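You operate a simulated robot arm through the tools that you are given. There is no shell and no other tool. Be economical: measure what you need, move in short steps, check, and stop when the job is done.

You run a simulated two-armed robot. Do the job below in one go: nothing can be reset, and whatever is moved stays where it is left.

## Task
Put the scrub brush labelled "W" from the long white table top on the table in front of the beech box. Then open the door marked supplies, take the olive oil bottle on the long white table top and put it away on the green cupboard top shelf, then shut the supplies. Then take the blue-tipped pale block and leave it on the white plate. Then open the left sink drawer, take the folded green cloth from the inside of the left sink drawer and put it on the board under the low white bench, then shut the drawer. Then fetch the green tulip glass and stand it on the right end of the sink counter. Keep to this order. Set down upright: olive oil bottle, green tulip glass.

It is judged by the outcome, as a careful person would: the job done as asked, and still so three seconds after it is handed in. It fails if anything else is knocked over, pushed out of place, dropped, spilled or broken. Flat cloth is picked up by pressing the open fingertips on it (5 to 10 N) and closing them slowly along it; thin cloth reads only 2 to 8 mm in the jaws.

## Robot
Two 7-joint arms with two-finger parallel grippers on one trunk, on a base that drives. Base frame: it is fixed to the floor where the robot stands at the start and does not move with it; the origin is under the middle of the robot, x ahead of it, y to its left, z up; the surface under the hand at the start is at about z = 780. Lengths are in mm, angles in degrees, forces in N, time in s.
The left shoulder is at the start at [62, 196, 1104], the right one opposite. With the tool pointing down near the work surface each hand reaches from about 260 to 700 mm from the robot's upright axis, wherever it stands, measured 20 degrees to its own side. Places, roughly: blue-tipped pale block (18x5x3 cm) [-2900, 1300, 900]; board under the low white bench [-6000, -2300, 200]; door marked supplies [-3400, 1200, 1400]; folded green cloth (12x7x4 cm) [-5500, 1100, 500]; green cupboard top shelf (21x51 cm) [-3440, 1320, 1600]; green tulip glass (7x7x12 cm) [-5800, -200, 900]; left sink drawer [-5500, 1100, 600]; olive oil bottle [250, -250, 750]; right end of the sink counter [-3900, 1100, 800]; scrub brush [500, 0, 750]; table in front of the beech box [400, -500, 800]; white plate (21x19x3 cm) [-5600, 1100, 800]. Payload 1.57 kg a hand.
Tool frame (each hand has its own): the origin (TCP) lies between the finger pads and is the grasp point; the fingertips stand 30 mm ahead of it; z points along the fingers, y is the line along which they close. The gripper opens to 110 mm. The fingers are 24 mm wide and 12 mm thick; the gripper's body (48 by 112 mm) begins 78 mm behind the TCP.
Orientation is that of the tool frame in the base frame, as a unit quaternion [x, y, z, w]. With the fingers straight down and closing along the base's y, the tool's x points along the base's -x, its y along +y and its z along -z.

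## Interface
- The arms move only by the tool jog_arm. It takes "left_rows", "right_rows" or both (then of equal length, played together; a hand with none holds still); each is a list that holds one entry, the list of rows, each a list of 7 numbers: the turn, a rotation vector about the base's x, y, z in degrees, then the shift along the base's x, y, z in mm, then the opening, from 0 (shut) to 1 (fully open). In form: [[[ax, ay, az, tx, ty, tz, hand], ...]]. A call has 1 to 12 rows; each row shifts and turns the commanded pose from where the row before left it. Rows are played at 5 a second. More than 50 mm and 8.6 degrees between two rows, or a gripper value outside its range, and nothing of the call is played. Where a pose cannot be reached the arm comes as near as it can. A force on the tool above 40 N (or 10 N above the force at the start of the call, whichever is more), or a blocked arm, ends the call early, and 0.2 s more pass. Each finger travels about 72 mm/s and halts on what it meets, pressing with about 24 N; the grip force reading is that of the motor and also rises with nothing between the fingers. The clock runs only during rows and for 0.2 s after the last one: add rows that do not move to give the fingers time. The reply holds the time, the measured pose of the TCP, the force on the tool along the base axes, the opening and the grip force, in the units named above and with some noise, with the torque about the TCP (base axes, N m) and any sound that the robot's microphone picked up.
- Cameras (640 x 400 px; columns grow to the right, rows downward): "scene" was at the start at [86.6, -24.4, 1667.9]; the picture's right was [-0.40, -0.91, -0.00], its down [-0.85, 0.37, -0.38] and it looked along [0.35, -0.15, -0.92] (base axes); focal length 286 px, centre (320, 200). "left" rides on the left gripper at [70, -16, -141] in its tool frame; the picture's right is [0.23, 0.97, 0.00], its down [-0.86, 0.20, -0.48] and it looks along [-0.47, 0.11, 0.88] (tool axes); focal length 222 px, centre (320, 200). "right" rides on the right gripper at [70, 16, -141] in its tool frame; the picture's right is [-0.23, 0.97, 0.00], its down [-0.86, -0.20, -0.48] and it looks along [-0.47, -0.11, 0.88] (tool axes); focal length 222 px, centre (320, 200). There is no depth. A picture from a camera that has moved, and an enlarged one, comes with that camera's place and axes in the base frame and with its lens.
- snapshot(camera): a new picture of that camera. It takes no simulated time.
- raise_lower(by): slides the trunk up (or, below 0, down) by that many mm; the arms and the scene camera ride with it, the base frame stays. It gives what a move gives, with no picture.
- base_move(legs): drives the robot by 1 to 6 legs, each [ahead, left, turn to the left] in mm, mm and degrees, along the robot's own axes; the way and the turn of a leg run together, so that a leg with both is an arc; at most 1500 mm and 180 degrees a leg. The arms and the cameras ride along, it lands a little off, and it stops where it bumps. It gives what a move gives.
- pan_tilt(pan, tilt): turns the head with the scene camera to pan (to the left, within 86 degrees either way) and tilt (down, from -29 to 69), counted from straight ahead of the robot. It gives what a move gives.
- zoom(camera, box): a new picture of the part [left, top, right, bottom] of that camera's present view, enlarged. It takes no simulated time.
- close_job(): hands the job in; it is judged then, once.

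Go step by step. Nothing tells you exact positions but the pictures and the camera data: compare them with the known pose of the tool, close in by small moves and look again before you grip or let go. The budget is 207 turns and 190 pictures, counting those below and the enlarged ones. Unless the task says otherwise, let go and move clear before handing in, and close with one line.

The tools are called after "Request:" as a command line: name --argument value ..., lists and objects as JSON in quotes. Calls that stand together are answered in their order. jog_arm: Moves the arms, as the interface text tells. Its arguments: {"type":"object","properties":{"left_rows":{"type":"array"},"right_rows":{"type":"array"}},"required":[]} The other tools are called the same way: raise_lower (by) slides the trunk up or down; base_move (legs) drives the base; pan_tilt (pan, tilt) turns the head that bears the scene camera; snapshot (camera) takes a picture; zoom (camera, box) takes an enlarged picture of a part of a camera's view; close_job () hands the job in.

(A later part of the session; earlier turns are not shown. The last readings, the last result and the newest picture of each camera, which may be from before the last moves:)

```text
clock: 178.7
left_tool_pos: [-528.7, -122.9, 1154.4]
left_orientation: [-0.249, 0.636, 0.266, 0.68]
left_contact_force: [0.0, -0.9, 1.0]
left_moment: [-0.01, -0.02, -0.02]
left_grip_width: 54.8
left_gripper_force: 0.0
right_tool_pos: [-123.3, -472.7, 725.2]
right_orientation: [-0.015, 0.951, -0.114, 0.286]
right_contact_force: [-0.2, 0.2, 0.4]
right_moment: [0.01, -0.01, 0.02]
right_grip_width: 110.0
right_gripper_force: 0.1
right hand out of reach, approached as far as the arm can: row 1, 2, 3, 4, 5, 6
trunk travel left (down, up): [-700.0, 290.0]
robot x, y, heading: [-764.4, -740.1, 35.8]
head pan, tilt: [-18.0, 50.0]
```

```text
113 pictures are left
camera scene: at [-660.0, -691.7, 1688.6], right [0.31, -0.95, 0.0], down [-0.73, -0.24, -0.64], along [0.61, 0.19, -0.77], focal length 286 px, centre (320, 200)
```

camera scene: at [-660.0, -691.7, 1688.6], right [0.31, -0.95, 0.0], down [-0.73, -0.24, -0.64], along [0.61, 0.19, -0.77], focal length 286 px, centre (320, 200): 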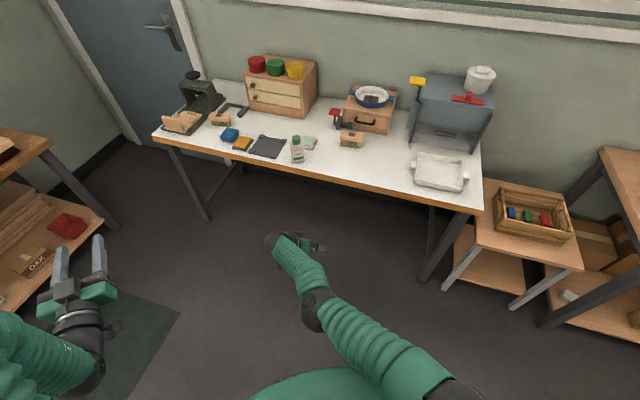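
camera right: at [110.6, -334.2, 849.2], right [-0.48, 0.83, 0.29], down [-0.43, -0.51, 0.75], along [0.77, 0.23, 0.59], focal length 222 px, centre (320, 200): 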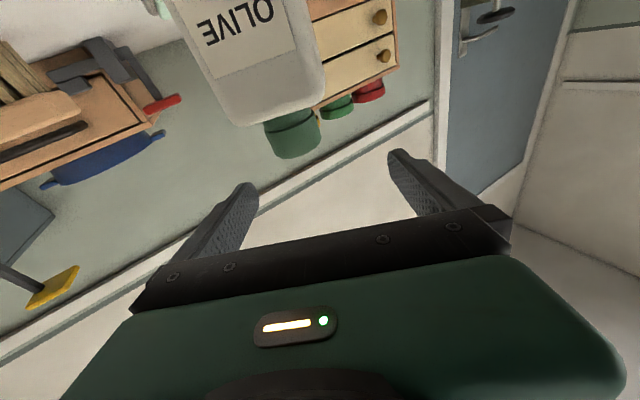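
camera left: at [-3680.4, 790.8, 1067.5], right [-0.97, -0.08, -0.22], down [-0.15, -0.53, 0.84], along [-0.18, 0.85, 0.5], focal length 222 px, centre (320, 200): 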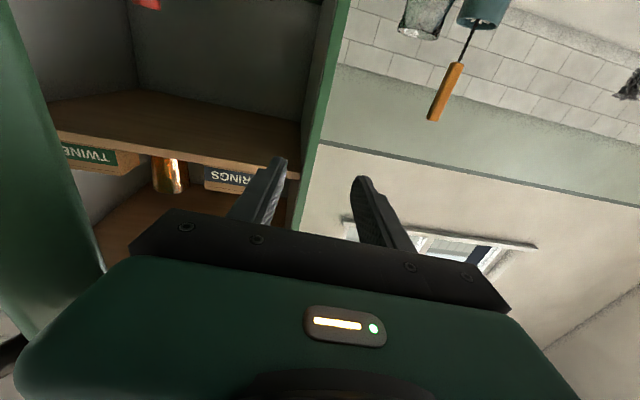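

Unlocked. Now drawing the hand in and up with the elbow bending.

Request:
jog_arm --right_rows '[[[0, 0, 0, -12, -30, 10, 1], [0, 0, 0, -12, -30, 15, 1], [0, 0, 0, -12, -30, 20, 1], [0, 0, 0, -12, -30, 20, 1], [0, 0, 0, -12, -30, 20, 1], [0, 0, 0, -12, -30, 20, 1], [0, 0, 0, 0, 0, 0, 1]]]'

Request:
snapshot --camera "scene"

```text
clock: 180.3
left_tool_pos: [-527.5, -123.6, 1154.7]
left_orientation: [-0.249, 0.637, 0.265, 0.68]
left_contact_force: [0.0, 0.5, -0.8]
left_moment: [0.01, -0.03, 0.05]
left_grip_width: 54.9
left_gripper_force: 0.1
right_tool_pos: [-98.3, -498.9, 720.9]
right_orientation: [-0.022, 0.951, -0.119, 0.283]
right_contact_force: [0.4, 0.3, -0.6]
right_moment: [0.03, 0.0, 0.01]
right_grip_width: 110.1
right_gripper_force: 0.1
right hand out of reach, approached as far as the arm can: row 1, 2, 3, 4, 5, 6
trunk travel left (down, up): [-700.0, 290.0]
robot x, y, heading: [-757.6, -736.6, 35.8]
head pan, tilt: [-18.0, 50.0]
```

```text
112 pictures are left
camera scene: at [-659.9, -691.8, 1688.6], right [0.31, -0.95, 0.0], down [-0.73, -0.24, -0.64], along [0.61, 0.19, -0.77], focal length 286 px, centre (320, 200)
```

scene: 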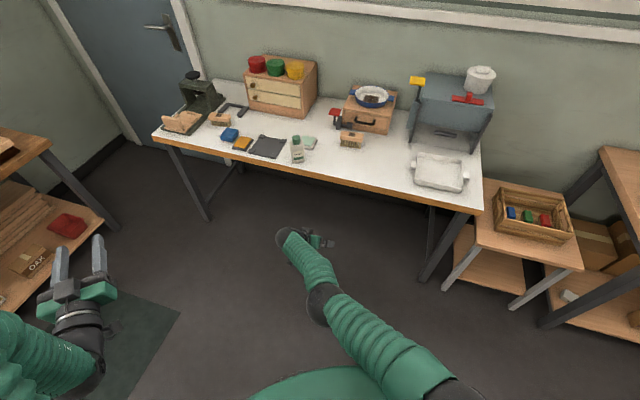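

Request:
jog_arm --right_rows '[[[0, 0, 0, -10, -10, -35, 1], [0, 0, 0, -10, -10, -35, 1], [0, 0, 0, -10, -10, -35, 1], [0, 0, 0, -15, -15, -35, 1], [0, 0, 0, -15, -15, -35, 1], [0, 0, 0, -15, -15, -30, 1], [0, 0, 0, -15, -15, -20, 1], [0, 0, 0, 0, 0, 0, 1]]]'

```text
clock: 181.2
left_tool_pos: [-531.3, -124.0, 1157.0]
left_orientation: [-0.249, 0.636, 0.266, 0.681]
left_contact_force: [-0.3, -0.6, 0.2]
left_moment: [-0.02, 0.02, 0.01]
left_grip_width: 55.1
left_gripper_force: 0.0
right_tool_pos: [-77.9, -486.7, 710.5]
right_orientation: [-0.005, 0.941, -0.064, 0.332]
right_contact_force: [-0.2, -1.0, -0.1]
right_moment: [0.01, -0.02, -0.01]
right_grip_width: 110.1
right_gripper_force: 0.0
right hand out of reach, approached as far as the arm can: row 1, 2, 3, 4
trunk travel left (down, up): [-700.0, 290.0]
robot x, y, heading: [-761.4, -739.3, 35.9]
head pan, tilt: [-18.0, 50.0]
stopped in row 4 (right hand): the arm was blocked; the commanded pose is now the measured one
```

Request:
jog_arm --right_rows '[[[-3, 7, 0, -25, -15, -5, 1], [-3, 7, 0, -25, -15, -5, 1], [-3, 7, 0, -25, -15, -5, 1], [-3, 7, 0, -25, -15, -5, 1], [-3, 7, 0, -25, -15, -5, 1], [0, 0, 0, -25, -15, 0, 1], [0, 0, 0, -25, -15, 0, 1], [0, 0, 0, -25, -15, 0, 1], [0, 0, 0, -25, -15, 0, 1], [0, 0, 0, 0, 0, 0, 1]]]'

Request:
snapshot --camera "scene"

```text
clock: 183.6
left_tool_pos: [-532.0, -124.9, 1157.1]
left_orientation: [-0.25, 0.635, 0.267, 0.681]
left_contact_force: [-0.4, 0.0, 0.2]
left_moment: [0.01, 0.02, 0.0]
left_grip_width: 55.3
left_gripper_force: 0.0
right_tool_pos: [-194.1, -516.1, 683.3]
right_orientation: [-0.048, 0.986, -0.142, 0.071]
right_contact_force: [0.1, 0.7, -0.5]
right_moment: [0.01, -0.01, 0.02]
right_grip_width: 110.0
right_gripper_force: 0.2
right hand out of reach, approached as far as the arm can: row 1, 2, 3, 6, 7, 8, 9
trunk travel left (down, up): [-700.0, 290.0]
robot x, y, heading: [-758.5, -735.9, 35.9]
head pan, tilt: [-18.0, 50.0]
stopped in row 10 (right hand): the arm was blocked; the commanded pose is now the measured one
```

```text
111 pictures are left
camera scene: at [-660.1, -691.9, 1688.6], right [0.31, -0.95, 0.0], down [-0.73, -0.24, -0.64], along [0.61, 0.2, -0.77], focal length 286 px, centre (320, 200)
```

scene: 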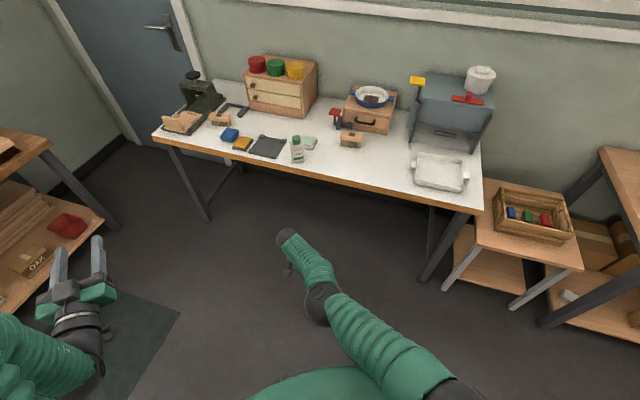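

Request:
jog_arm --right_rows '[[[0, 0, 0, 10, -30, 0, 1], [0, 0, 0, 10, -30, 0, 1], [0, 0, 0, 10, -30, 0, 1], [0, 0, 0, 10, -30, 0, 1], [0, 0, 0, 0, -30, 0, 1], [0, 0, 0, 0, -30, 0, 1], [0, 0, 0, 0, -30, 0, 1], [0, 0, 0, 0, 0, 0, 1]]]'

Request:
snapshot --camera "right"

```text
clock: 185.6
left_tool_pos: [-533.3, -127.1, 1158.5]
left_orientation: [-0.248, 0.635, 0.266, 0.682]
left_contact_force: [0.6, 0.3, -0.3]
left_moment: [0.0, 0.03, -0.04]
left_grip_width: 55.0
left_gripper_force: 0.0
right_tool_pos: [-66.1, -656.1, 675.4]
right_orientation: [-0.047, 0.986, -0.123, 0.099]
right_contact_force: [0.5, -0.4, 0.4]
right_moment: [-0.01, -0.02, -0.02]
right_grip_width: 110.2
right_gripper_force: 0.1
right hand out of reach, approached as far as the arm can: row 1, 2, 3, 4, 5, 6, 7
trunk travel left (down, up): [-700.0, 290.0]
robot x, y, heading: [-762.3, -739.3, 35.7]
head pan, tilt: [-18.0, 50.0]
stopped in row 8 (right hand): the arm was blocked; the commanded pose is now the measured one
```

```text
110 pictures are left
camera right: at [-163.3, -615.2, 792.8], right [0.15, 0.97, -0.21], down [0.75, 0.02, 0.66], along [0.64, -0.26, -0.72], focal length 222 px, centre (320, 200)
```

right: 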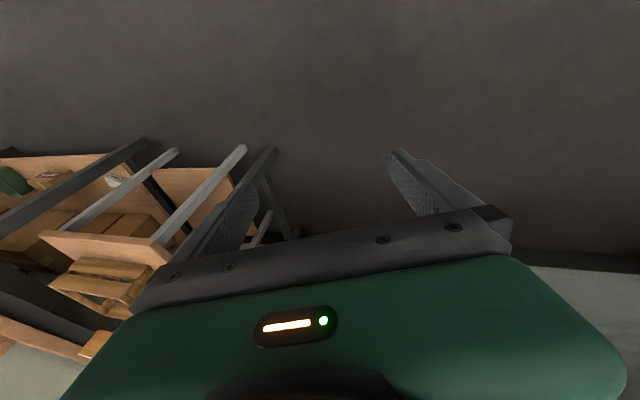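

Request:
jog_arm --right_rows '[[[0, 0, 0, -27, 20, -8, 1], [0, 0, 0, -27, 20, -8, 1], [0, 0, 0, -27, 20, -8, 1], [0, 0, 0, -27, 20, -8, 1], [0, 0, 0, -32, 16, -8, 1], [0, 0, 0, -32, 16, -8, 1], [0, 0, 0, -32, 16, -8, 1], [0, 0, 0, -32, 16, 0, 1], [0, 0, 0, -32, 16, 0, 1], [0, 0, 0, -32, 16, 0, 1], [0, 0, 0, -32, 16, 0, 1], [0, 0, 0, 0, 0, 0, 1]]]'

Request:
snapshot --camera "scene"

```text
clock: 187.2
left_tool_pos: [-536.6, -126.0, 1159.1]
left_orientation: [-0.25, 0.634, 0.266, 0.681]
left_contact_force: [-0.1, -0.2, -0.3]
left_moment: [0.01, 0.03, -0.03]
left_grip_width: 55.1
left_gripper_force: 0.0
right_tool_pos: [-172.3, -468.5, 687.5]
right_orientation: [-0.024, 0.986, -0.074, 0.148]
right_contact_force: [0.1, -0.1, 1.2]
right_moment: [0.01, -0.03, 0.0]
right_grip_width: 109.9
right_gripper_force: 0.0
right hand out of reach, approached as far as the arm can: row 1, 2, 3, 5, 7
trunk travel left (down, up): [-700.0, 290.0]
robot x, y, heading: [-758.4, -738.9, 35.6]
head pan, tilt: [-18.0, 50.0]
stopped in row 7 (right hand): the arm was blocked; the commanded pose is now the measured one
```

```text
109 pictures are left
camera scene: at [-661.6, -690.5, 1688.7], right [0.31, -0.95, 0.0], down [-0.73, -0.24, -0.64], along [0.61, 0.19, -0.77], focal length 286 px, centre (320, 200)
```

scene: 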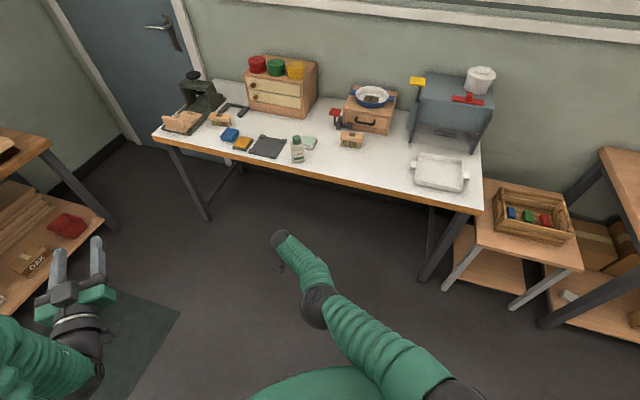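

Request:
jog_arm --right_rows '[[[0, 0, 2, -20, 18, -10, 1], [0, 0, 2, -20, 18, -10, 1], [0, 0, 2, -20, 18, -10, 1], [0, 0, 2, -20, 18, -10, 1], [0, 0, 2, -20, 18, -10, 1], [0, 0, 2, -22, 15, -10, 1], [0, 0, 2, -22, 15, -10, 1], [0, 0, 2, -22, 15, -10, 1], [0, 0, 2, -22, 15, -10, 1], [0, 0, 2, -22, 15, -10, 1], [0, 0, 0, 0, 0, 0, 1]]]'

```text
clock: 189.3
left_tool_pos: [-533.8, -130.7, 1160.5]
left_orientation: [-0.248, 0.634, 0.267, 0.682]
left_contact_force: [-0.8, 0.0, 0.0]
left_moment: [-0.02, -0.05, -0.01]
left_grip_width: 54.9
left_gripper_force: 0.0
right_tool_pos: [-230.7, -366.4, 693.0]
right_orientation: [-0.079, 0.975, 0.001, 0.206]
right_contact_force: [-0.9, -0.1, 0.3]
right_moment: [-0.01, 0.01, 0.02]
right_grip_width: 110.0
right_gripper_force: 0.0
right hand out of reach, approached as far as the arm can: row 2, 3, 4, 5, 6, 7, 8, 9, 10
trunk travel left (down, up): [-700.0, 290.0]
robot x, y, heading: [-762.8, -737.0, 35.8]
head pan, tilt: [-18.0, 50.0]
stopped in row 10 (right hand): the arm was blocked; the commanded pose is now the measured one
```

The arm is locked exactly straight; only a long sideways sweep can bend it. I'll back away for room, then sweep the arm widely to the right round its shoulder.

Request:
base_move --legs '[[-350, 0, 0]]'

Request:
jog_arm --right_rows '[[[0, 0, -4, 34, -26, 0, 1], [0, 0, -4, 31, -29, 0, 1], [0, 0, -4, 30, -31, 0, 1], [0, 0, -4, 27, -33, 0, 1], [0, 0, -4, 24, -35, 0, 1], [0, 0, -4, 23, -36, 0, 1], [0, 0, -4, 19, -38, 0, 1], [0, 0, -4, 17, -39, 0, 1], [0, 0, -4, 15, -40, 0, 1], [0, 0, -4, 11, -41, 0, 1], [0, 0, -4, 9, -42, 0, 1], [0, 0, -4, 5, -42, 0, 1]]]'

Request:
pan_tilt --pan -35 --tilt 55

Request:
snapshot --camera "scene"

```text
clock: 191.6
left_tool_pos: [-817.1, -332.2, 1159.2]
left_orientation: [-0.249, 0.633, 0.268, 0.682]
left_contact_force: [-0.1, 0.6, -0.7]
left_moment: [-0.01, -0.03, 0.02]
left_grip_width: 55.0
left_gripper_force: 0.2
right_tool_pos: [-512.0, -568.0, 693.0]
right_orientation: [-0.08, 0.975, 0.0, 0.208]
right_contact_force: [0.6, -0.2, -0.4]
right_moment: [0.0, 0.02, 0.01]
right_grip_width: 110.1
right_gripper_force: 0.0
trunk travel left (down, up): [-700.0, 290.0]
robot x, y, heading: [-1039.0, -941.0, 36.0]
head pan, tilt: [-18.0, 50.0]
```

```text
clock: 194.2
left_tool_pos: [-818.6, -337.4, 1161.7]
left_orientation: [-0.248, 0.633, 0.269, 0.683]
left_contact_force: [0.1, 0.8, 0.2]
left_moment: [0.0, 0.01, 0.01]
left_grip_width: 55.2
left_gripper_force: 0.1
right_tool_pos: [-267.8, -1002.6, 692.4]
right_orientation: [0.324, 0.923, -0.084, 0.19]
right_contact_force: [-0.9, -0.6, -0.1]
right_moment: [0.04, 0.01, 0.04]
right_grip_width: 109.8
right_gripper_force: 0.1
trunk travel left (down, up): [-700.0, 290.0]
robot x, y, heading: [-1042.4, -939.7, 35.9]
head pan, tilt: [-18.0, 50.0]
```

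```text
clock: 195.0
left_tool_pos: [-818.1, -335.0, 1160.5]
left_orientation: [-0.247, 0.634, 0.267, 0.682]
left_contact_force: [0.0, 0.1, 0.0]
left_moment: [0.02, 0.02, -0.03]
left_grip_width: 55.0
left_gripper_force: 0.1
right_tool_pos: [-267.1, -1000.2, 693.6]
right_orientation: [0.322, 0.924, -0.083, 0.191]
right_contact_force: [-0.7, -0.2, 1.0]
right_moment: [0.0, -0.01, -0.02]
right_grip_width: 110.0
right_gripper_force: 0.1
trunk travel left (down, up): [-700.0, 290.0]
robot x, y, heading: [-1039.7, -942.9, 36.0]
head pan, tilt: [-35.0, 55.0]
```

```text
108 pictures are left
camera scene: at [-941.3, -919.7, 1682.1], right [0.02, -1.0, 0.0], down [-0.82, -0.01, -0.57], along [0.57, 0.01, -0.82], focal length 286 px, centre (320, 200)
```

scene: 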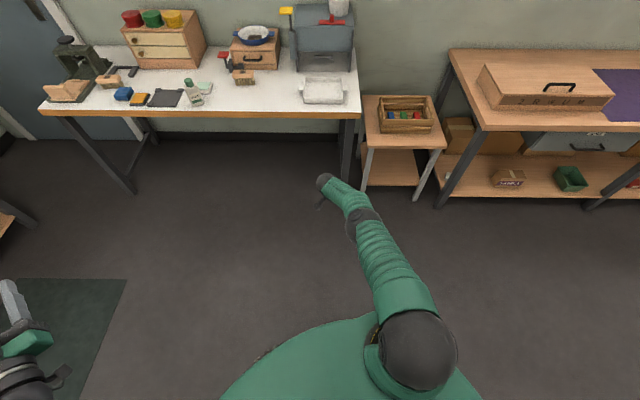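

The elbow bends outward now. Drawing the hand in.

Request:
jog_arm --right_rows '[[[0, 0, 0, -20, 5, 5, 1], [0, 0, 0, -20, 5, 10, 1], [0, 0, 0, -25, 5, 15, 1], [0, 0, 0, -25, 5, 20, 1], [0, 0, 0, -25, 5, 25, 1], [0, 0, 0, -25, 5, 30, 1], [0, 0, 0, -25, 5, 30, 1], [0, 0, 0, -25, 5, 30, 1], [0, 0, 0, 0, 0, 0, 1]]]'

Request:
snapshot --camera "scene"

```text
clock: 197.0
left_tool_pos: [-818.3, -334.6, 1162.3]
left_orientation: [-0.248, 0.633, 0.267, 0.683]
left_contact_force: [-1.2, 1.2, -0.3]
left_moment: [-0.01, 0.01, 0.04]
left_grip_width: 54.7
left_gripper_force: 0.1
right_tool_pos: [-460.3, -960.7, 858.9]
right_orientation: [0.323, 0.923, -0.084, 0.19]
right_contact_force: [-1.0, 0.3, 0.5]
right_moment: [-0.01, -0.01, -0.01]
right_grip_width: 110.1
right_gripper_force: 0.0
trunk travel left (down, up): [-700.0, 290.0]
robot x, y, heading: [-1040.5, -939.2, 36.0]
head pan, tilt: [-35.0, 55.0]
```

```text
107 pictures are left
camera scene: at [-942.1, -918.7, 1682.1], right [0.02, -1.0, 0.0], down [-0.82, -0.01, -0.57], along [0.57, 0.01, -0.82], focal length 286 px, centre (320, 200)
```

scene: 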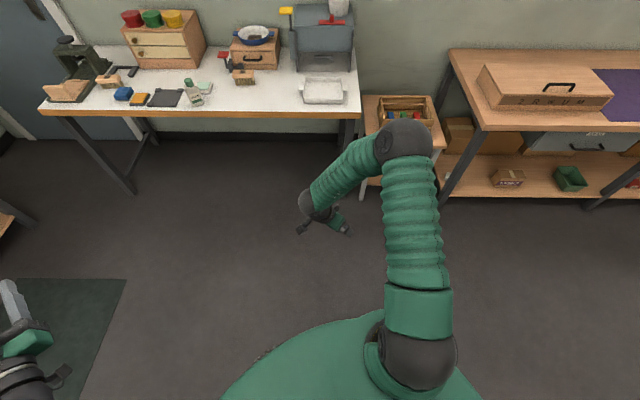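

The right arm is back to a normal bend. Now turning the hand level, pointing straight ahead of the robot.

Request:
jog_arm --right_rows '[[[0, -5.88, 5.57, 5.6, 7, 7.6, 1], [0, -5.88, 5.57, 5.6, 7, 7.6, 1], [0, -5.88, 5.57, 5.6, 7, 7.6, 1], [0, -5.88, 5.57, 5.6, 7, 7.6, 1], [0, -5.88, 5.57, 5.6, 7, 7.6, 1], [0, -5.88, 5.57, 5.6, 7, 7.6, 1], [0, -5.88, 5.57, 5.6, 7, 7.6, 1], [0, -5.88, 5.57, 5.6, 7, 7.6, 1], [0, -5.88, 5.57, 5.6, 7, 7.6, 1], [0, -5.88, 5.57, 5.6, 7, 7.6, 1], [0, -5.88, 5.57, 5.6, 7, 7.6, 1], [0, -5.88, 5.57, 5.6, 7, 7.6, 1]]]'

Request:
snapshot --camera "scene"

```text
clock: 199.6
left_tool_pos: [-818.3, -334.2, 1161.1]
left_orientation: [-0.249, 0.633, 0.269, 0.682]
left_contact_force: [0.3, 0.0, 0.4]
left_moment: [-0.03, 0.01, -0.01]
left_grip_width: 54.9
left_gripper_force: 0.1
right_tool_pos: [-390.5, -877.3, 951.4]
right_orientation: [-0.219, 0.673, 0.22, 0.672]
right_contact_force: [-0.1, 0.0, 0.1]
right_moment: [0.0, 0.01, 0.02]
right_grip_width: 109.9
right_gripper_force: 0.0
trunk travel left (down, up): [-700.0, 290.0]
robot x, y, heading: [-1044.7, -941.2, 36.0]
head pan, tilt: [-35.0, 55.0]
```

```text
106 pictures are left
camera scene: at [-941.4, -919.5, 1682.1], right [0.02, -1.0, 0.0], down [-0.82, -0.01, -0.57], along [0.57, 0.01, -0.82], focal length 286 px, centre (320, 200)
```

scene: 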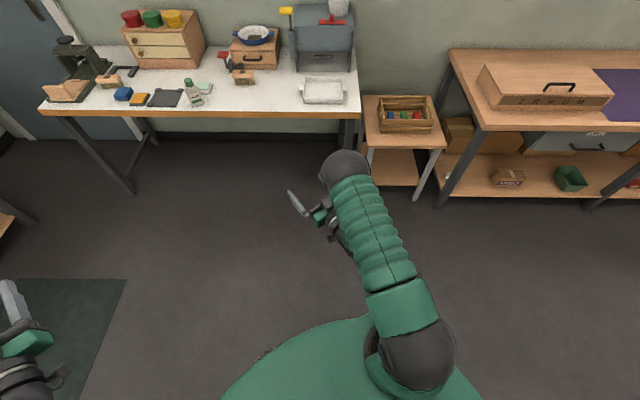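

Now driving so that the right hand comes up 200 mm short of the bottle, and lowering the trunk to grasp height.

Request:
base_move --legs '[[724, 192, 0], [0, 0, -8]]'

Request:
raise_lower --by -105

Request:
pan_tilt --pan -15 --tilt 50

Request:
snapshot --camera "scene"

Request:
snapshot --camera "right"

```text
clock: 204.3
left_tool_pos: [-264.9, 210.6, 1161.0]
left_orientation: [-0.204, 0.649, 0.219, 0.699]
left_contact_force: [-0.1, 0.5, 0.4]
left_moment: [-0.03, 0.05, -0.02]
left_grip_width: 54.7
left_gripper_force: 0.1
right_tool_pos: [81.9, -387.3, 951.7]
right_orientation: [-0.171, 0.687, 0.172, 0.685]
right_contact_force: [0.2, -0.5, -0.4]
right_moment: [-0.01, -0.03, 0.02]
right_grip_width: 110.1
right_gripper_force: 0.0
trunk travel left (down, up): [-700.0, 290.0]
robot x, y, heading: [-569.3, -361.1, 27.8]
head pan, tilt: [-35.0, 55.0]
```

```text
clock: 205.6
left_tool_pos: [-264.6, 207.7, 1056.9]
left_orientation: [-0.203, 0.648, 0.219, 0.7]
left_contact_force: [-1.1, 0.4, 0.3]
left_moment: [0.02, 0.0, -0.01]
left_grip_width: 55.0
left_gripper_force: 0.1
right_tool_pos: [81.5, -389.8, 847.0]
right_orientation: [-0.17, 0.687, 0.173, 0.685]
right_contact_force: [-0.5, 0.0, -0.4]
right_moment: [0.03, 0.0, 0.0]
right_grip_width: 109.8
right_gripper_force: 0.1
trunk travel left (down, up): [-595.0, 395.0]
robot x, y, heading: [-572.6, -359.7, 27.8]
head pan, tilt: [-35.0, 55.0]
```

```text
clock: 206.5
left_tool_pos: [-265.7, 206.9, 1057.4]
left_orientation: [-0.203, 0.648, 0.22, 0.7]
left_contact_force: [-0.5, 0.0, 0.2]
left_moment: [-0.01, -0.01, 0.02]
left_grip_width: 54.7
left_gripper_force: 0.0
right_tool_pos: [82.2, -389.0, 846.1]
right_orientation: [-0.171, 0.687, 0.172, 0.685]
right_contact_force: [0.9, -0.5, 0.1]
right_moment: [0.01, -0.02, -0.02]
right_grip_width: 110.1
right_gripper_force: 0.0
trunk travel left (down, up): [-595.0, 395.0]
robot x, y, heading: [-569.3, -363.3, 27.9]
head pan, tilt: [-15.0, 50.0]
```

```text
105 pictures are left
camera scene: at [-464.8, -327.2, 1583.6], right [0.22, -0.97, 0.0], down [-0.75, -0.17, -0.64], along [0.62, 0.14, -0.77], focal length 286 px, centre (320, 200)
```

scene: 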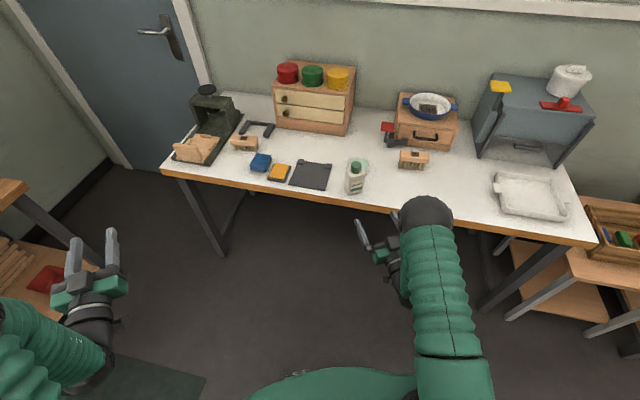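

```text
104 pictures are left
camera right: at [-49.5, -440.1, 777.3], right [-0.46, 0.86, 0.23], down [-0.33, -0.4, 0.86], along [0.83, 0.32, 0.46], focal length 222 px, centre (320, 200)
```

right: 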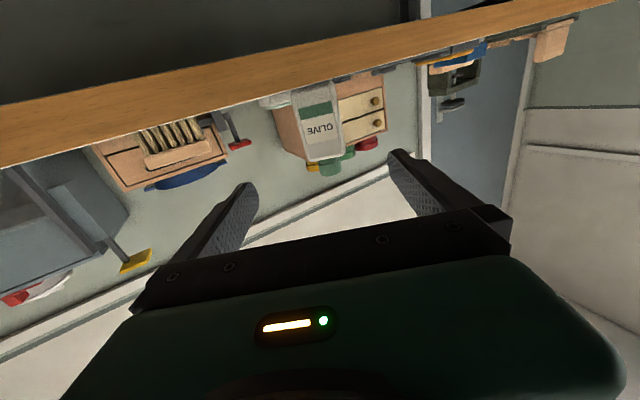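

Lined up along the hand's axis, 205 mm to go. Driving 150, then a look.

Request:
base_move --legs '[[150, 0, 0]]'

Request:
zoom --camera "scene" --box '[270, 150, 430, 260]'

Request:
snapshot --camera "right"

```text
clock: 207.8
left_tool_pos: [-133.9, 277.2, 1057.5]
left_orientation: [-0.203, 0.649, 0.219, 0.7]
left_contact_force: [-0.6, 0.1, -0.1]
left_moment: [0.0, -0.02, 0.0]
left_grip_width: 55.1
left_gripper_force: 0.2
right_tool_pos: [214.1, -319.8, 848.0]
right_orientation: [-0.17, 0.687, 0.173, 0.685]
right_contact_force: [-0.4, -0.5, -0.2]
right_moment: [0.01, -0.03, 0.01]
right_grip_width: 110.0
right_gripper_force: 0.2
trunk travel left (down, up): [-595.0, 395.0]
robot x, y, heading: [-439.7, -292.6, 28.0]
head pan, tilt: [-15.0, 50.0]
```

```text
3.64 times, centred on (350, 205) of scene
camera zoom: at [-334.4, -257.9, 1583.7], right [0.22, -0.97, 0.0], down [-0.75, -0.17, -0.64], along [0.63, 0.14, -0.77], focal length 1040 px, centre (211, 182)
```

zoom: 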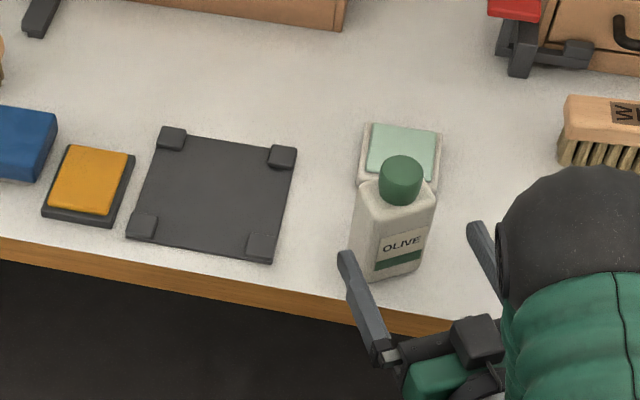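

```text
102 pictures are left
camera right: at [81.9, -371.0, 777.7], right [-0.46, 0.86, 0.23], down [-0.33, -0.4, 0.85], along [0.83, 0.31, 0.47], focal length 222 px, centre (320, 200)
```

right: 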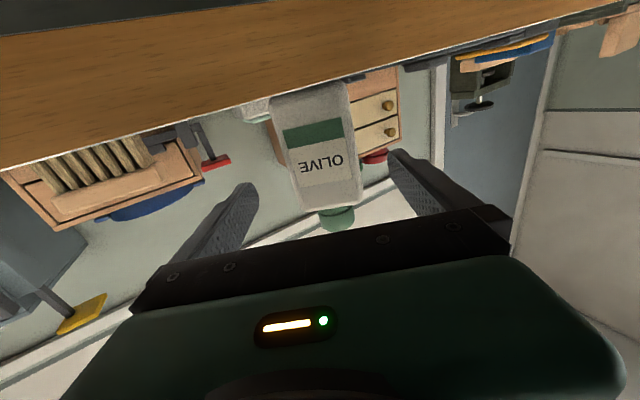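

Request:
jog_arm --right_rows '[[[0, 0, 0, 13, 7, 0, 1], [0, 0, 0, 13, 7, 0, 1], [0, 0, 0, 13, 7, 0, 1], [0, 0, 0, 9, 4.5, 0, 1], [0, 0, 0, 0, 0, 0, 0.8], [0, 0, 0, 0, 0, 0, 0.6], [0, 0, 0, 0, 0, 0, 0.4], [0, 0, 0, 0, 0, 0, 0.3], [0, 0, 0, 0, 0, 0, 0.3], [0, 0, 0, 0, 0, 0, 0.3]]]'

Request:
snapshot --camera "right"

Request:
zoom --camera "scene" --box '[270, 150, 430, 260]'

```text
clock: 210.0
left_tool_pos: [-133.7, 277.3, 1056.8]
left_orientation: [-0.203, 0.648, 0.22, 0.701]
left_contact_force: [0.8, 0.6, -0.5]
left_moment: [0.01, -0.01, 0.0]
left_grip_width: 55.2
left_gripper_force: 0.1
right_tool_pos: [260.9, -294.5, 847.0]
right_orientation: [-0.17, 0.687, 0.173, 0.685]
right_contact_force: [-0.6, 0.7, 0.2]
right_moment: [-0.02, -0.08, 0.09]
right_grip_width: 61.7
right_gripper_force: 23.7
trunk travel left (down, up): [-595.0, 395.0]
robot x, y, heading: [-434.8, -289.8, 27.7]
head pan, tilt: [-15.0, 50.0]
```

```text
101 pictures are left
camera right: at [129.1, -345.3, 777.7], right [-0.46, 0.86, 0.23], down [-0.33, -0.4, 0.85], along [0.83, 0.31, 0.47], focal length 222 px, centre (320, 200)
```

right: 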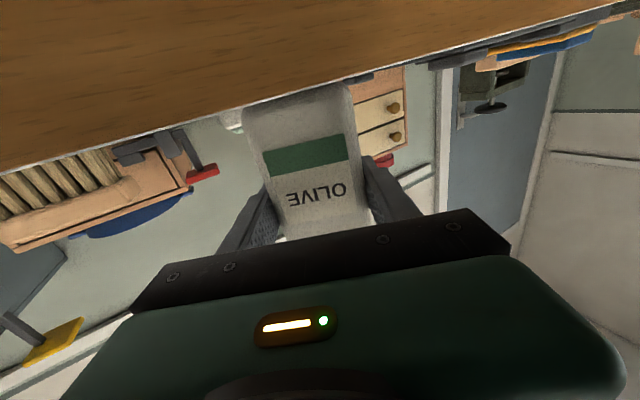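

```text
3.64 times, centred on (350, 205) of scene
camera zoom: at [-332.8, -257.0, 1583.6], right [0.22, -0.97, 0.0], down [-0.75, -0.17, -0.64], along [0.63, 0.14, -0.77], focal length 1040 px, centre (211, 182)
```

zoom: 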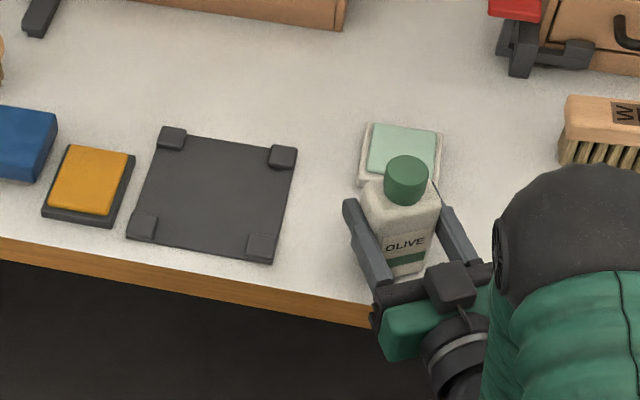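

Gripped. Lifting with the trunk and backing away.

Request:
raise_lower --by 200

Request:
base_move --legs '[[-450, 0, 0]]'

Request:
snapshot --camera "right"

```text
clock: 212.2
left_tool_pos: [-132.2, 275.7, 1258.1]
left_orientation: [-0.203, 0.648, 0.22, 0.7]
left_contact_force: [0.1, 0.0, 0.1]
left_moment: [0.03, 0.02, -0.01]
left_grip_width: 55.3
left_gripper_force: 0.0
right_tool_pos: [260.6, -294.0, 1047.0]
right_orientation: [-0.17, 0.687, 0.173, 0.685]
right_contact_force: [1.1, 0.7, -3.6]
right_moment: [-0.03, 0.01, 0.01]
right_grip_width: 61.6
right_gripper_force: 24.1
trunk travel left (down, up): [-795.0, 195.0]
robot x, y, heading: [-441.7, -290.8, 27.9]
head pan, tilt: [-15.0, 50.0]
```

```text
clock: 214.9
left_tool_pos: [-527.5, 67.7, 1257.0]
left_orientation: [-0.203, 0.648, 0.22, 0.7]
left_contact_force: [0.2, -0.1, 0.7]
left_moment: [0.0, 0.04, -0.03]
left_grip_width: 54.9
left_gripper_force: 0.0
right_tool_pos: [-133.9, -504.6, 1046.6]
right_orientation: [-0.169, 0.687, 0.171, 0.686]
right_contact_force: [-0.2, -0.8, -2.1]
right_moment: [0.02, 0.03, 0.0]
right_grip_width: 61.8
right_gripper_force: 23.4
trunk travel left (down, up): [-795.0, 195.0]
robot x, y, heading: [-832.8, -499.0, 27.4]
head pan, tilt: [-15.0, 50.0]
```

```text
99 pictures are left
camera right: at [-265.9, -554.7, 976.7], right [-0.45, 0.86, 0.23], down [-0.33, -0.4, 0.86], along [0.83, 0.31, 0.46], focal length 222 px, centre (320, 200)
```

right: 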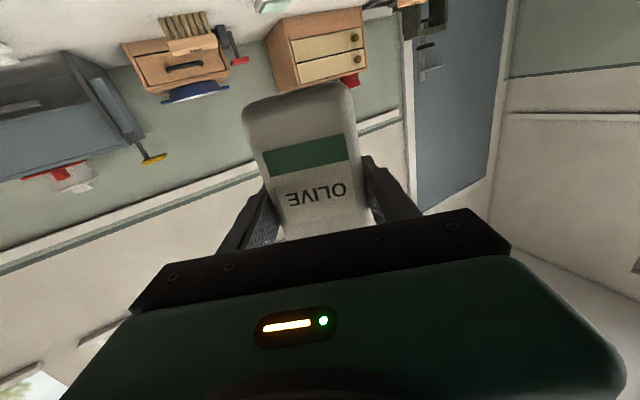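

Bottle held firmly. Turning round and driving back to the cupboard.

Request:
base_move --legs '[[0, 0, 90], [0, 0, 62.5], [0, -490, 0], [1500, 0, 0], [1400, 0, 0]]'

Request:
pan_tilt --pan -70 --tilt 10

Request:
snapshot --camera "scene"

```text
clock: 238.1
left_tool_pos: [-4281.4, -399.9, 1258.1]
left_orientation: [-0.676, -0.049, 0.733, -0.053]
left_contact_force: [-0.1, -0.2, -0.8]
left_moment: [-0.03, 0.0, 0.04]
left_grip_width: 54.9
left_gripper_force: 0.1
right_tool_pos: [-4380.6, 286.2, 1048.2]
right_orientation: [-0.707, -0.008, 0.708, -0.01]
right_contact_force: [0.0, 0.6, -2.4]
right_moment: [0.03, -0.03, -0.02]
right_grip_width: 61.8
right_gripper_force: 24.4
trunk travel left (down, up): [-795.0, 195.0]
robot x, y, heading: [-3758.7, -25.3, -178.9]
head pan, tilt: [-15.0, 50.0]
```

```text
clock: 239.3
left_tool_pos: [-4280.8, -399.5, 1259.5]
left_orientation: [-0.677, -0.05, 0.733, -0.054]
left_contact_force: [0.5, 0.1, -0.1]
left_moment: [-0.02, 0.01, 0.01]
left_grip_width: 55.2
left_gripper_force: 0.0
right_tool_pos: [-4379.6, 287.0, 1047.9]
right_orientation: [-0.706, -0.008, 0.708, -0.01]
right_contact_force: [-0.1, -0.5, -2.3]
right_moment: [-0.01, -0.05, -0.02]
right_grip_width: 62.1
right_gripper_force: 23.8
trunk travel left (down, up): [-795.0, 195.0]
robot x, y, heading: [-3758.9, -27.7, -179.1]
head pan, tilt: [-70.0, 10.0]
```

```text
98 pictures are left
camera scene: at [-3826.7, 58.3, 1845.4], right [0.93, 0.36, 0.0], down [0.07, -0.16, -0.98], along [-0.36, 0.92, -0.18], focal length 286 px, centre (320, 200)
```

scene: 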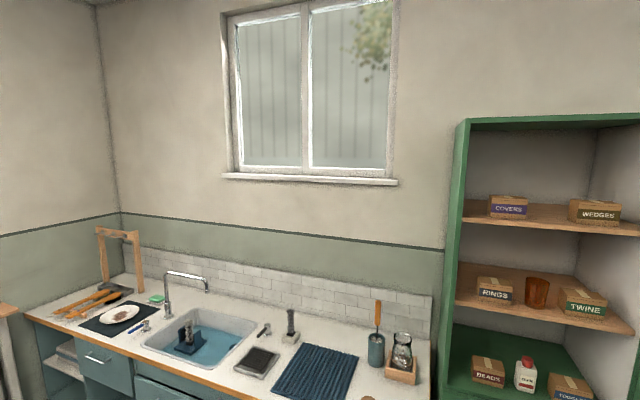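

The top shelf carries COVERS and WEDGES boxes with a free space between. Turning to face the cupboard and raising the trunk.

Request:
base_move --legs '[[0, 0, -91]]'

Request:
raise_lower --by 195

Request:
pan_tilt --pan -20 --tilt 20

Request:
snapshot --camera "scene"

Request:
snapshot --camera "right"

```text
clock: 243.6
left_tool_pos: [-4111.3, 506.8, 1258.1]
left_orientation: [-0.504, 0.453, 0.547, 0.492]
left_contact_force: [-0.5, -0.1, -0.1]
left_moment: [0.02, 0.0, -0.01]
left_grip_width: 54.9
left_gripper_force: 0.1
right_tool_pos: [-3419.8, 581.4, 1049.0]
right_orientation: [-0.497, 0.502, 0.499, 0.502]
right_contact_force: [-0.2, -0.2, -2.3]
right_moment: [0.0, -0.02, -0.01]
right_grip_width: 61.7
right_gripper_force: 23.6
trunk travel left (down, up): [-795.0, 195.0]
robot x, y, heading: [-3758.7, -28.5, 89.2]
head pan, tilt: [-70.0, 10.0]
```

```text
clock: 245.8
left_tool_pos: [-4111.5, 505.3, 1455.7]
left_orientation: [-0.504, 0.452, 0.548, 0.491]
left_contact_force: [-0.2, 0.5, 0.0]
left_moment: [-0.02, 0.04, 0.05]
left_grip_width: 55.2
left_gripper_force: 0.0
right_tool_pos: [-3420.8, 578.7, 1245.1]
right_orientation: [-0.495, 0.502, 0.5, 0.503]
right_contact_force: [-0.1, -0.9, -2.5]
right_moment: [-0.03, -0.02, 0.0]
right_grip_width: 61.8
right_gripper_force: 24.3
trunk travel left (down, up): [-990.0, 0.0]
robot x, y, heading: [-3758.4, -28.7, 89.1]
head pan, tilt: [-70.0, 10.0]
```

```text
clock: 246.9
left_tool_pos: [-4110.0, 505.1, 1454.6]
left_orientation: [-0.504, 0.452, 0.548, 0.491]
left_contact_force: [0.1, -0.1, -0.2]
left_moment: [0.03, 0.0, -0.02]
left_grip_width: 54.9
left_gripper_force: 0.1
right_tool_pos: [-3420.5, 579.0, 1244.6]
right_orientation: [-0.496, 0.502, 0.499, 0.503]
right_contact_force: [-0.6, 0.5, -3.2]
right_moment: [-0.02, 0.0, 0.0]
right_grip_width: 61.9
right_gripper_force: 23.9
trunk travel left (down, up): [-990.0, 0.0]
robot x, y, heading: [-3757.8, -28.7, 89.1]
head pan, tilt: [-20.0, 20.0]
```

```text
97 pictures are left
camera scene: at [-3723.7, 94.3, 2024.1], right [0.93, -0.36, 0.0], down [-0.12, -0.32, -0.94], along [0.33, 0.88, -0.34], focal length 286 px, centre (320, 200)
```

scene: 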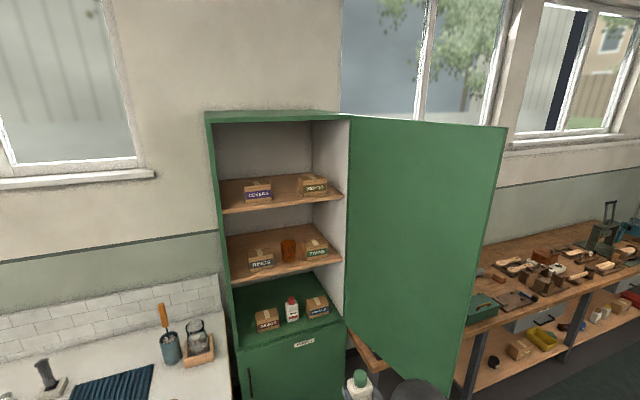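

```text
96 pictures are left
camera right: at [-3437.1, 439.1, 1174.6], right [-0.97, 0.01, 0.23], down [0.2, -0.48, 0.85], along [0.12, 0.87, 0.47], focal length 222 px, centre (320, 200)
```

right: 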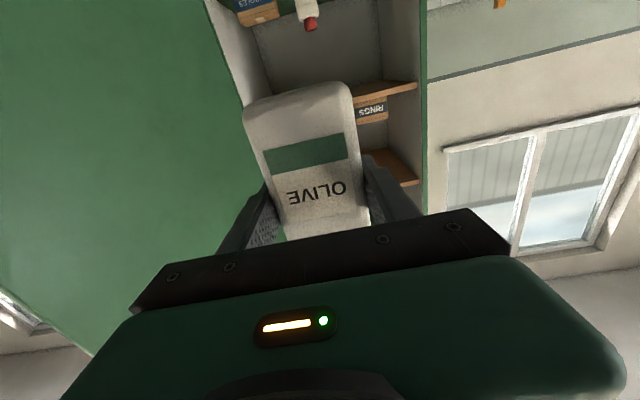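

Request:
zoom --camera "scene" --box '[200, 100, 360, 220]'

```text
3.33 times, centred on (280, 160) of scene
camera zoom: at [-3723.7, 94.3, 2024.1], right [0.93, -0.36, 0.0], down [-0.12, -0.32, -0.94], along [0.33, 0.88, -0.34], focal length 953 px, centre (453, 333)
```

zoom: 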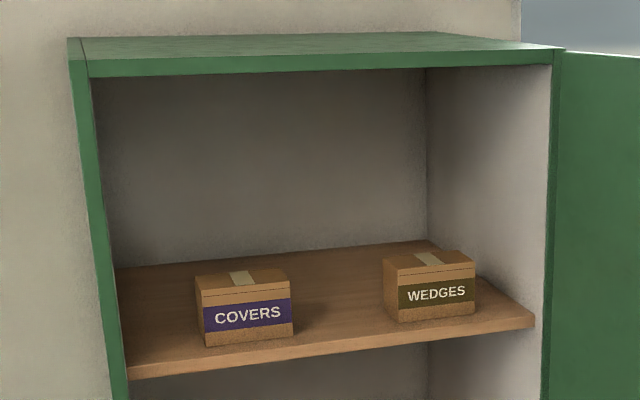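

The gap between the boxes is x -3509 to -3363; the bottle will go at about (-3436, 1262) on the shelf at z 1600. Raising the arm in front first.

Request:
jog_arm --right_rows '[[[0, 0, 0, 0, 0, 30, 0.3], [0, 0, 0, 0, 0, 38, 0.3], [0, 0, 0, 0, 0, 38, 0.3], [0, 0, 0, 0, 0, 38, 0.3], [0, 0, 0, 0, 0, 38, 0.3], [0, 0, 0, 0, 0, 38, 0.3], [0, 0, 0, 0, 0, 38, 0.3], [0, 0, 0, 0, 0, 38, 0.3], [0, 0, 0, 0, 0, 38, 0.3], [0, 0, 0, 0, 0, 38, 0.3], [0, 0, 0, 0, 0, 38, 0.3], [0, 0, 0, 0, 0, 38, 0.3]]]'

Request:
snapshot --camera "scene"

```text
clock: 249.5
left_tool_pos: [-4111.3, 505.2, 1455.3]
left_orientation: [-0.504, 0.452, 0.548, 0.491]
left_contact_force: [-0.3, -0.4, 0.0]
left_moment: [0.0, 0.01, 0.0]
left_grip_width: 54.9
left_gripper_force: 0.0
right_tool_pos: [-3421.2, 578.7, 1693.5]
right_orientation: [-0.495, 0.503, 0.499, 0.503]
right_contact_force: [-1.7, 0.4, -2.1]
right_moment: [-0.01, 0.01, 0.0]
right_grip_width: 61.9
right_gripper_force: 23.9
trunk travel left (down, up): [-990.0, 0.0]
robot x, y, heading: [-3756.5, -29.5, 88.9]
head pan, tilt: [-20.0, 20.0]
```

```text
94 pictures are left
camera scene: at [-3724.9, 92.1, 2024.2], right [0.93, -0.35, 0.0], down [-0.12, -0.32, -0.94], along [0.33, 0.88, -0.34], focal length 286 px, centre (320, 200)
```

scene: 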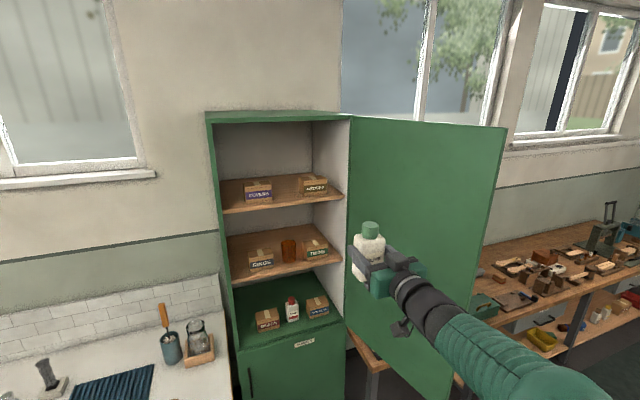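

Arm is up and level. Driving in slowly, in two parts.

Request:
base_move --legs '[[0, 5, 1], [420, 0, 0]]'

Request:
snapshot --camera "scene"

Request:
snapshot --camera "right"

```text
clock: 252.5
left_tool_pos: [-4129.1, 916.2, 1457.2]
left_orientation: [-0.508, 0.446, 0.554, 0.486]
left_contact_force: [0.4, -0.8, 0.5]
left_moment: [0.03, -0.03, 0.03]
left_grip_width: 54.8
left_gripper_force: 0.0
right_tool_pos: [-3439.3, 1003.7, 1695.9]
right_orientation: [-0.5, 0.496, 0.505, 0.498]
right_contact_force: [0.7, -0.4, -2.0]
right_moment: [-0.03, -0.03, 0.0]
right_grip_width: 61.6
right_gripper_force: 23.9
trunk travel left (down, up): [-990.0, 0.0]
robot x, y, heading: [-3769.1, 396.3, 90.7]
head pan, tilt: [-20.0, 20.0]
```

```text
93 pictures are left
camera scene: at [-3732.9, 510.3, 2024.6], right [0.94, -0.33, 0.0], down [-0.12, -0.32, -0.94], along [0.31, 0.89, -0.34], focal length 286 px, centre (320, 200)
```

scene: 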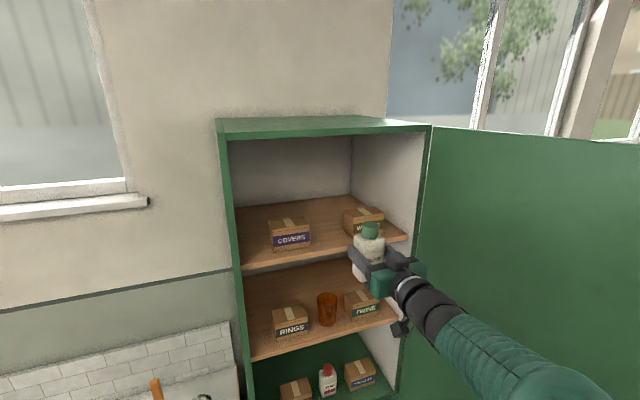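

```text
92 pictures are left
camera right: at [-3453.4, 864.9, 1624.2], right [-0.97, -0.01, 0.23], down [0.21, -0.48, 0.85], along [0.1, 0.88, 0.47], focal length 222 px, centre (320, 200)
```

right: 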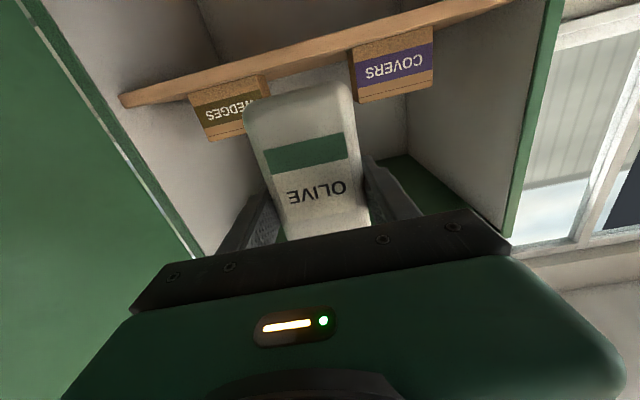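

Centred on the gap with about 25 mm under the bottle. Driving in 160 more, then finishing with the arm.

Request:
base_move --legs '[[160, 0, 0]]'

Request:
snapshot --camera "scene"

Request:
snapshot --camera "right"

```text
clock: 253.9
left_tool_pos: [-4130.5, 1068.4, 1458.7]
left_orientation: [-0.507, 0.445, 0.554, 0.488]
left_contact_force: [-0.7, -0.7, 0.0]
left_moment: [0.05, 0.02, 0.01]
left_grip_width: 54.8
left_gripper_force: 0.0
right_tool_pos: [-3440.1, 1157.2, 1699.1]
right_orientation: [-0.498, 0.495, 0.506, 0.5]
right_contact_force: [0.0, 0.2, -2.8]
right_moment: [-0.04, -0.03, -0.01]
right_grip_width: 62.0
right_gripper_force: 23.6
trunk travel left (down, up): [-990.0, 0.0]
robot x, y, heading: [-3766.5, 552.9, 90.5]
head pan, tilt: [-20.0, 20.0]
```

```text
91 pictures are left
camera scene: at [-3734.9, 661.8, 2025.1], right [0.94, -0.34, 0.0], down [-0.12, -0.32, -0.94], along [0.32, 0.89, -0.34], focal length 286 px, centre (320, 200)
```

scene: 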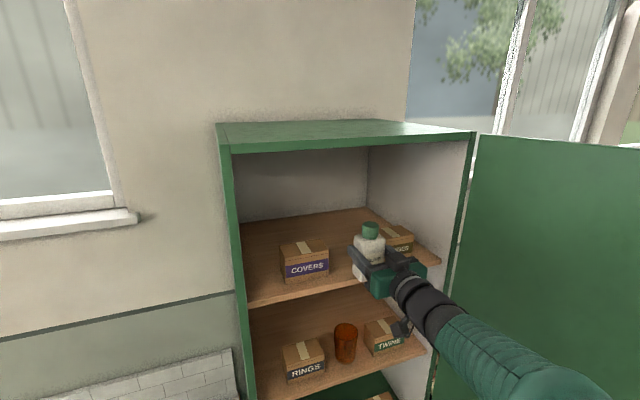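

```text
90 pictures are left
camera right: at [-3454.5, 1017.3, 1626.3], right [-0.97, -0.01, 0.23], down [0.21, -0.49, 0.85], along [0.1, 0.87, 0.48], focal length 222 px, centre (320, 200)
```

right: 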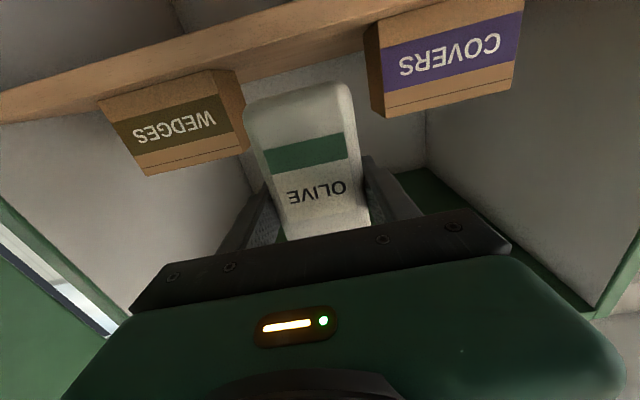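

Request:
jog_arm --right_rows '[[[0, 0, 0, 0.5, 18, 0, 0.3], [0, 0, 0, 0.5, 18, 0, 0.3], [0, 0, 0, 0.5, 18, 0, 0.3], [0, 0, 0, 0.5, 18, 0, 0.3], [0, 0, 0, 0.5, 18, 0, 0.3], [0, 0, 0, 0.5, 14, 0, 0.3], [0, 0, 0, 0, 0, 0, 0.3], [0, 0, 0, 0, 0, 0, 0.3]]]'

Request:
snapshot --camera "right"

Request:
zoom --camera "scene" --box '[220, 180, 460, 330]'

```text
clock: 255.7
left_tool_pos: [-4129.7, 1079.0, 1455.1]
left_orientation: [-0.51, 0.447, 0.553, 0.485]
left_contact_force: [0.0, 0.3, 0.1]
left_moment: [0.02, 0.02, 0.02]
left_grip_width: 55.0
left_gripper_force: 0.1
right_tool_pos: [-3437.0, 1271.8, 1691.8]
right_orientation: [-0.499, 0.498, 0.503, 0.5]
right_contact_force: [-0.4, 0.0, -2.2]
right_moment: [-0.04, -0.04, -0.03]
right_grip_width: 61.9
right_gripper_force: 24.1
trunk travel left (down, up): [-990.0, 0.0]
robot x, y, heading: [-3765.7, 556.2, 90.5]
head pan, tilt: [-20.0, 20.0]
```

```text
89 pictures are left
camera right: at [-3451.5, 1131.9, 1622.6], right [-0.97, -0.01, 0.23], down [0.21, -0.48, 0.85], along [0.1, 0.88, 0.47], focal length 222 px, centre (320, 200)
```

right: 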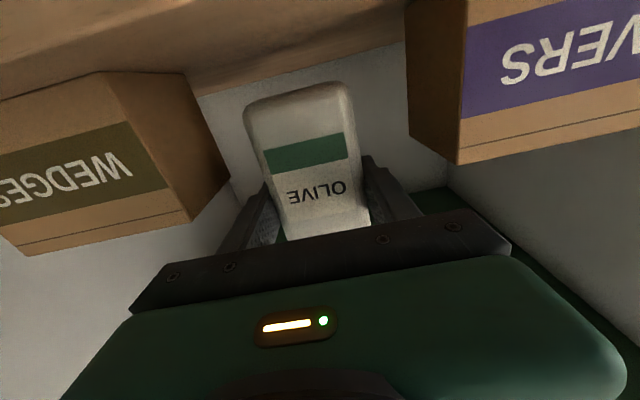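

```text
2.67 times, centred on (340, 255) of scene
camera zoom: at [-3734.6, 676.8, 2024.1], right [0.94, -0.34, 0.0], down [-0.12, -0.32, -0.94], along [0.32, 0.88, -0.34], focal length 762 px, centre (267, 53)
```

zoom: 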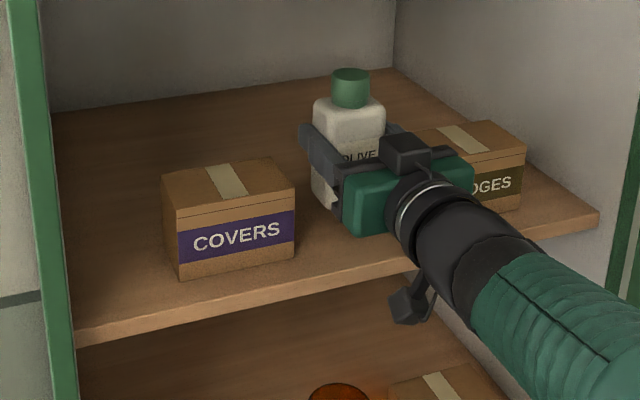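

Clear on both sides. Lowering gently onto the shelf.

Request:
jog_arm --right_rows '[[[0, 0, 0, 0, 0, -7, 0.3], [0, 0, 0, 0, 0, -6, 0.3], [0, 0, 0, 0, 0, -5, 0.3], [0, 0, 0, 0, 0, -3, 0.3], [0, 0, 0, 0, 0, 0, 0.3]]]'

```text
clock: 256.9
left_tool_pos: [-4130.9, 1077.8, 1455.6]
left_orientation: [-0.509, 0.447, 0.553, 0.486]
left_contact_force: [1.1, 0.1, -0.1]
left_moment: [-0.02, -0.04, 0.0]
left_grip_width: 55.1
left_gripper_force: 0.0
right_tool_pos: [-3437.4, 1269.7, 1672.0]
right_orientation: [-0.5, 0.498, 0.503, 0.499]
right_contact_force: [0.8, 0.0, -3.3]
right_moment: [-0.03, 0.03, 0.0]
right_grip_width: 61.7
right_gripper_force: 23.9
trunk travel left (down, up): [-990.0, 0.0]
robot x, y, heading: [-3767.4, 552.8, 90.1]
head pan, tilt: [-20.0, 20.0]
```

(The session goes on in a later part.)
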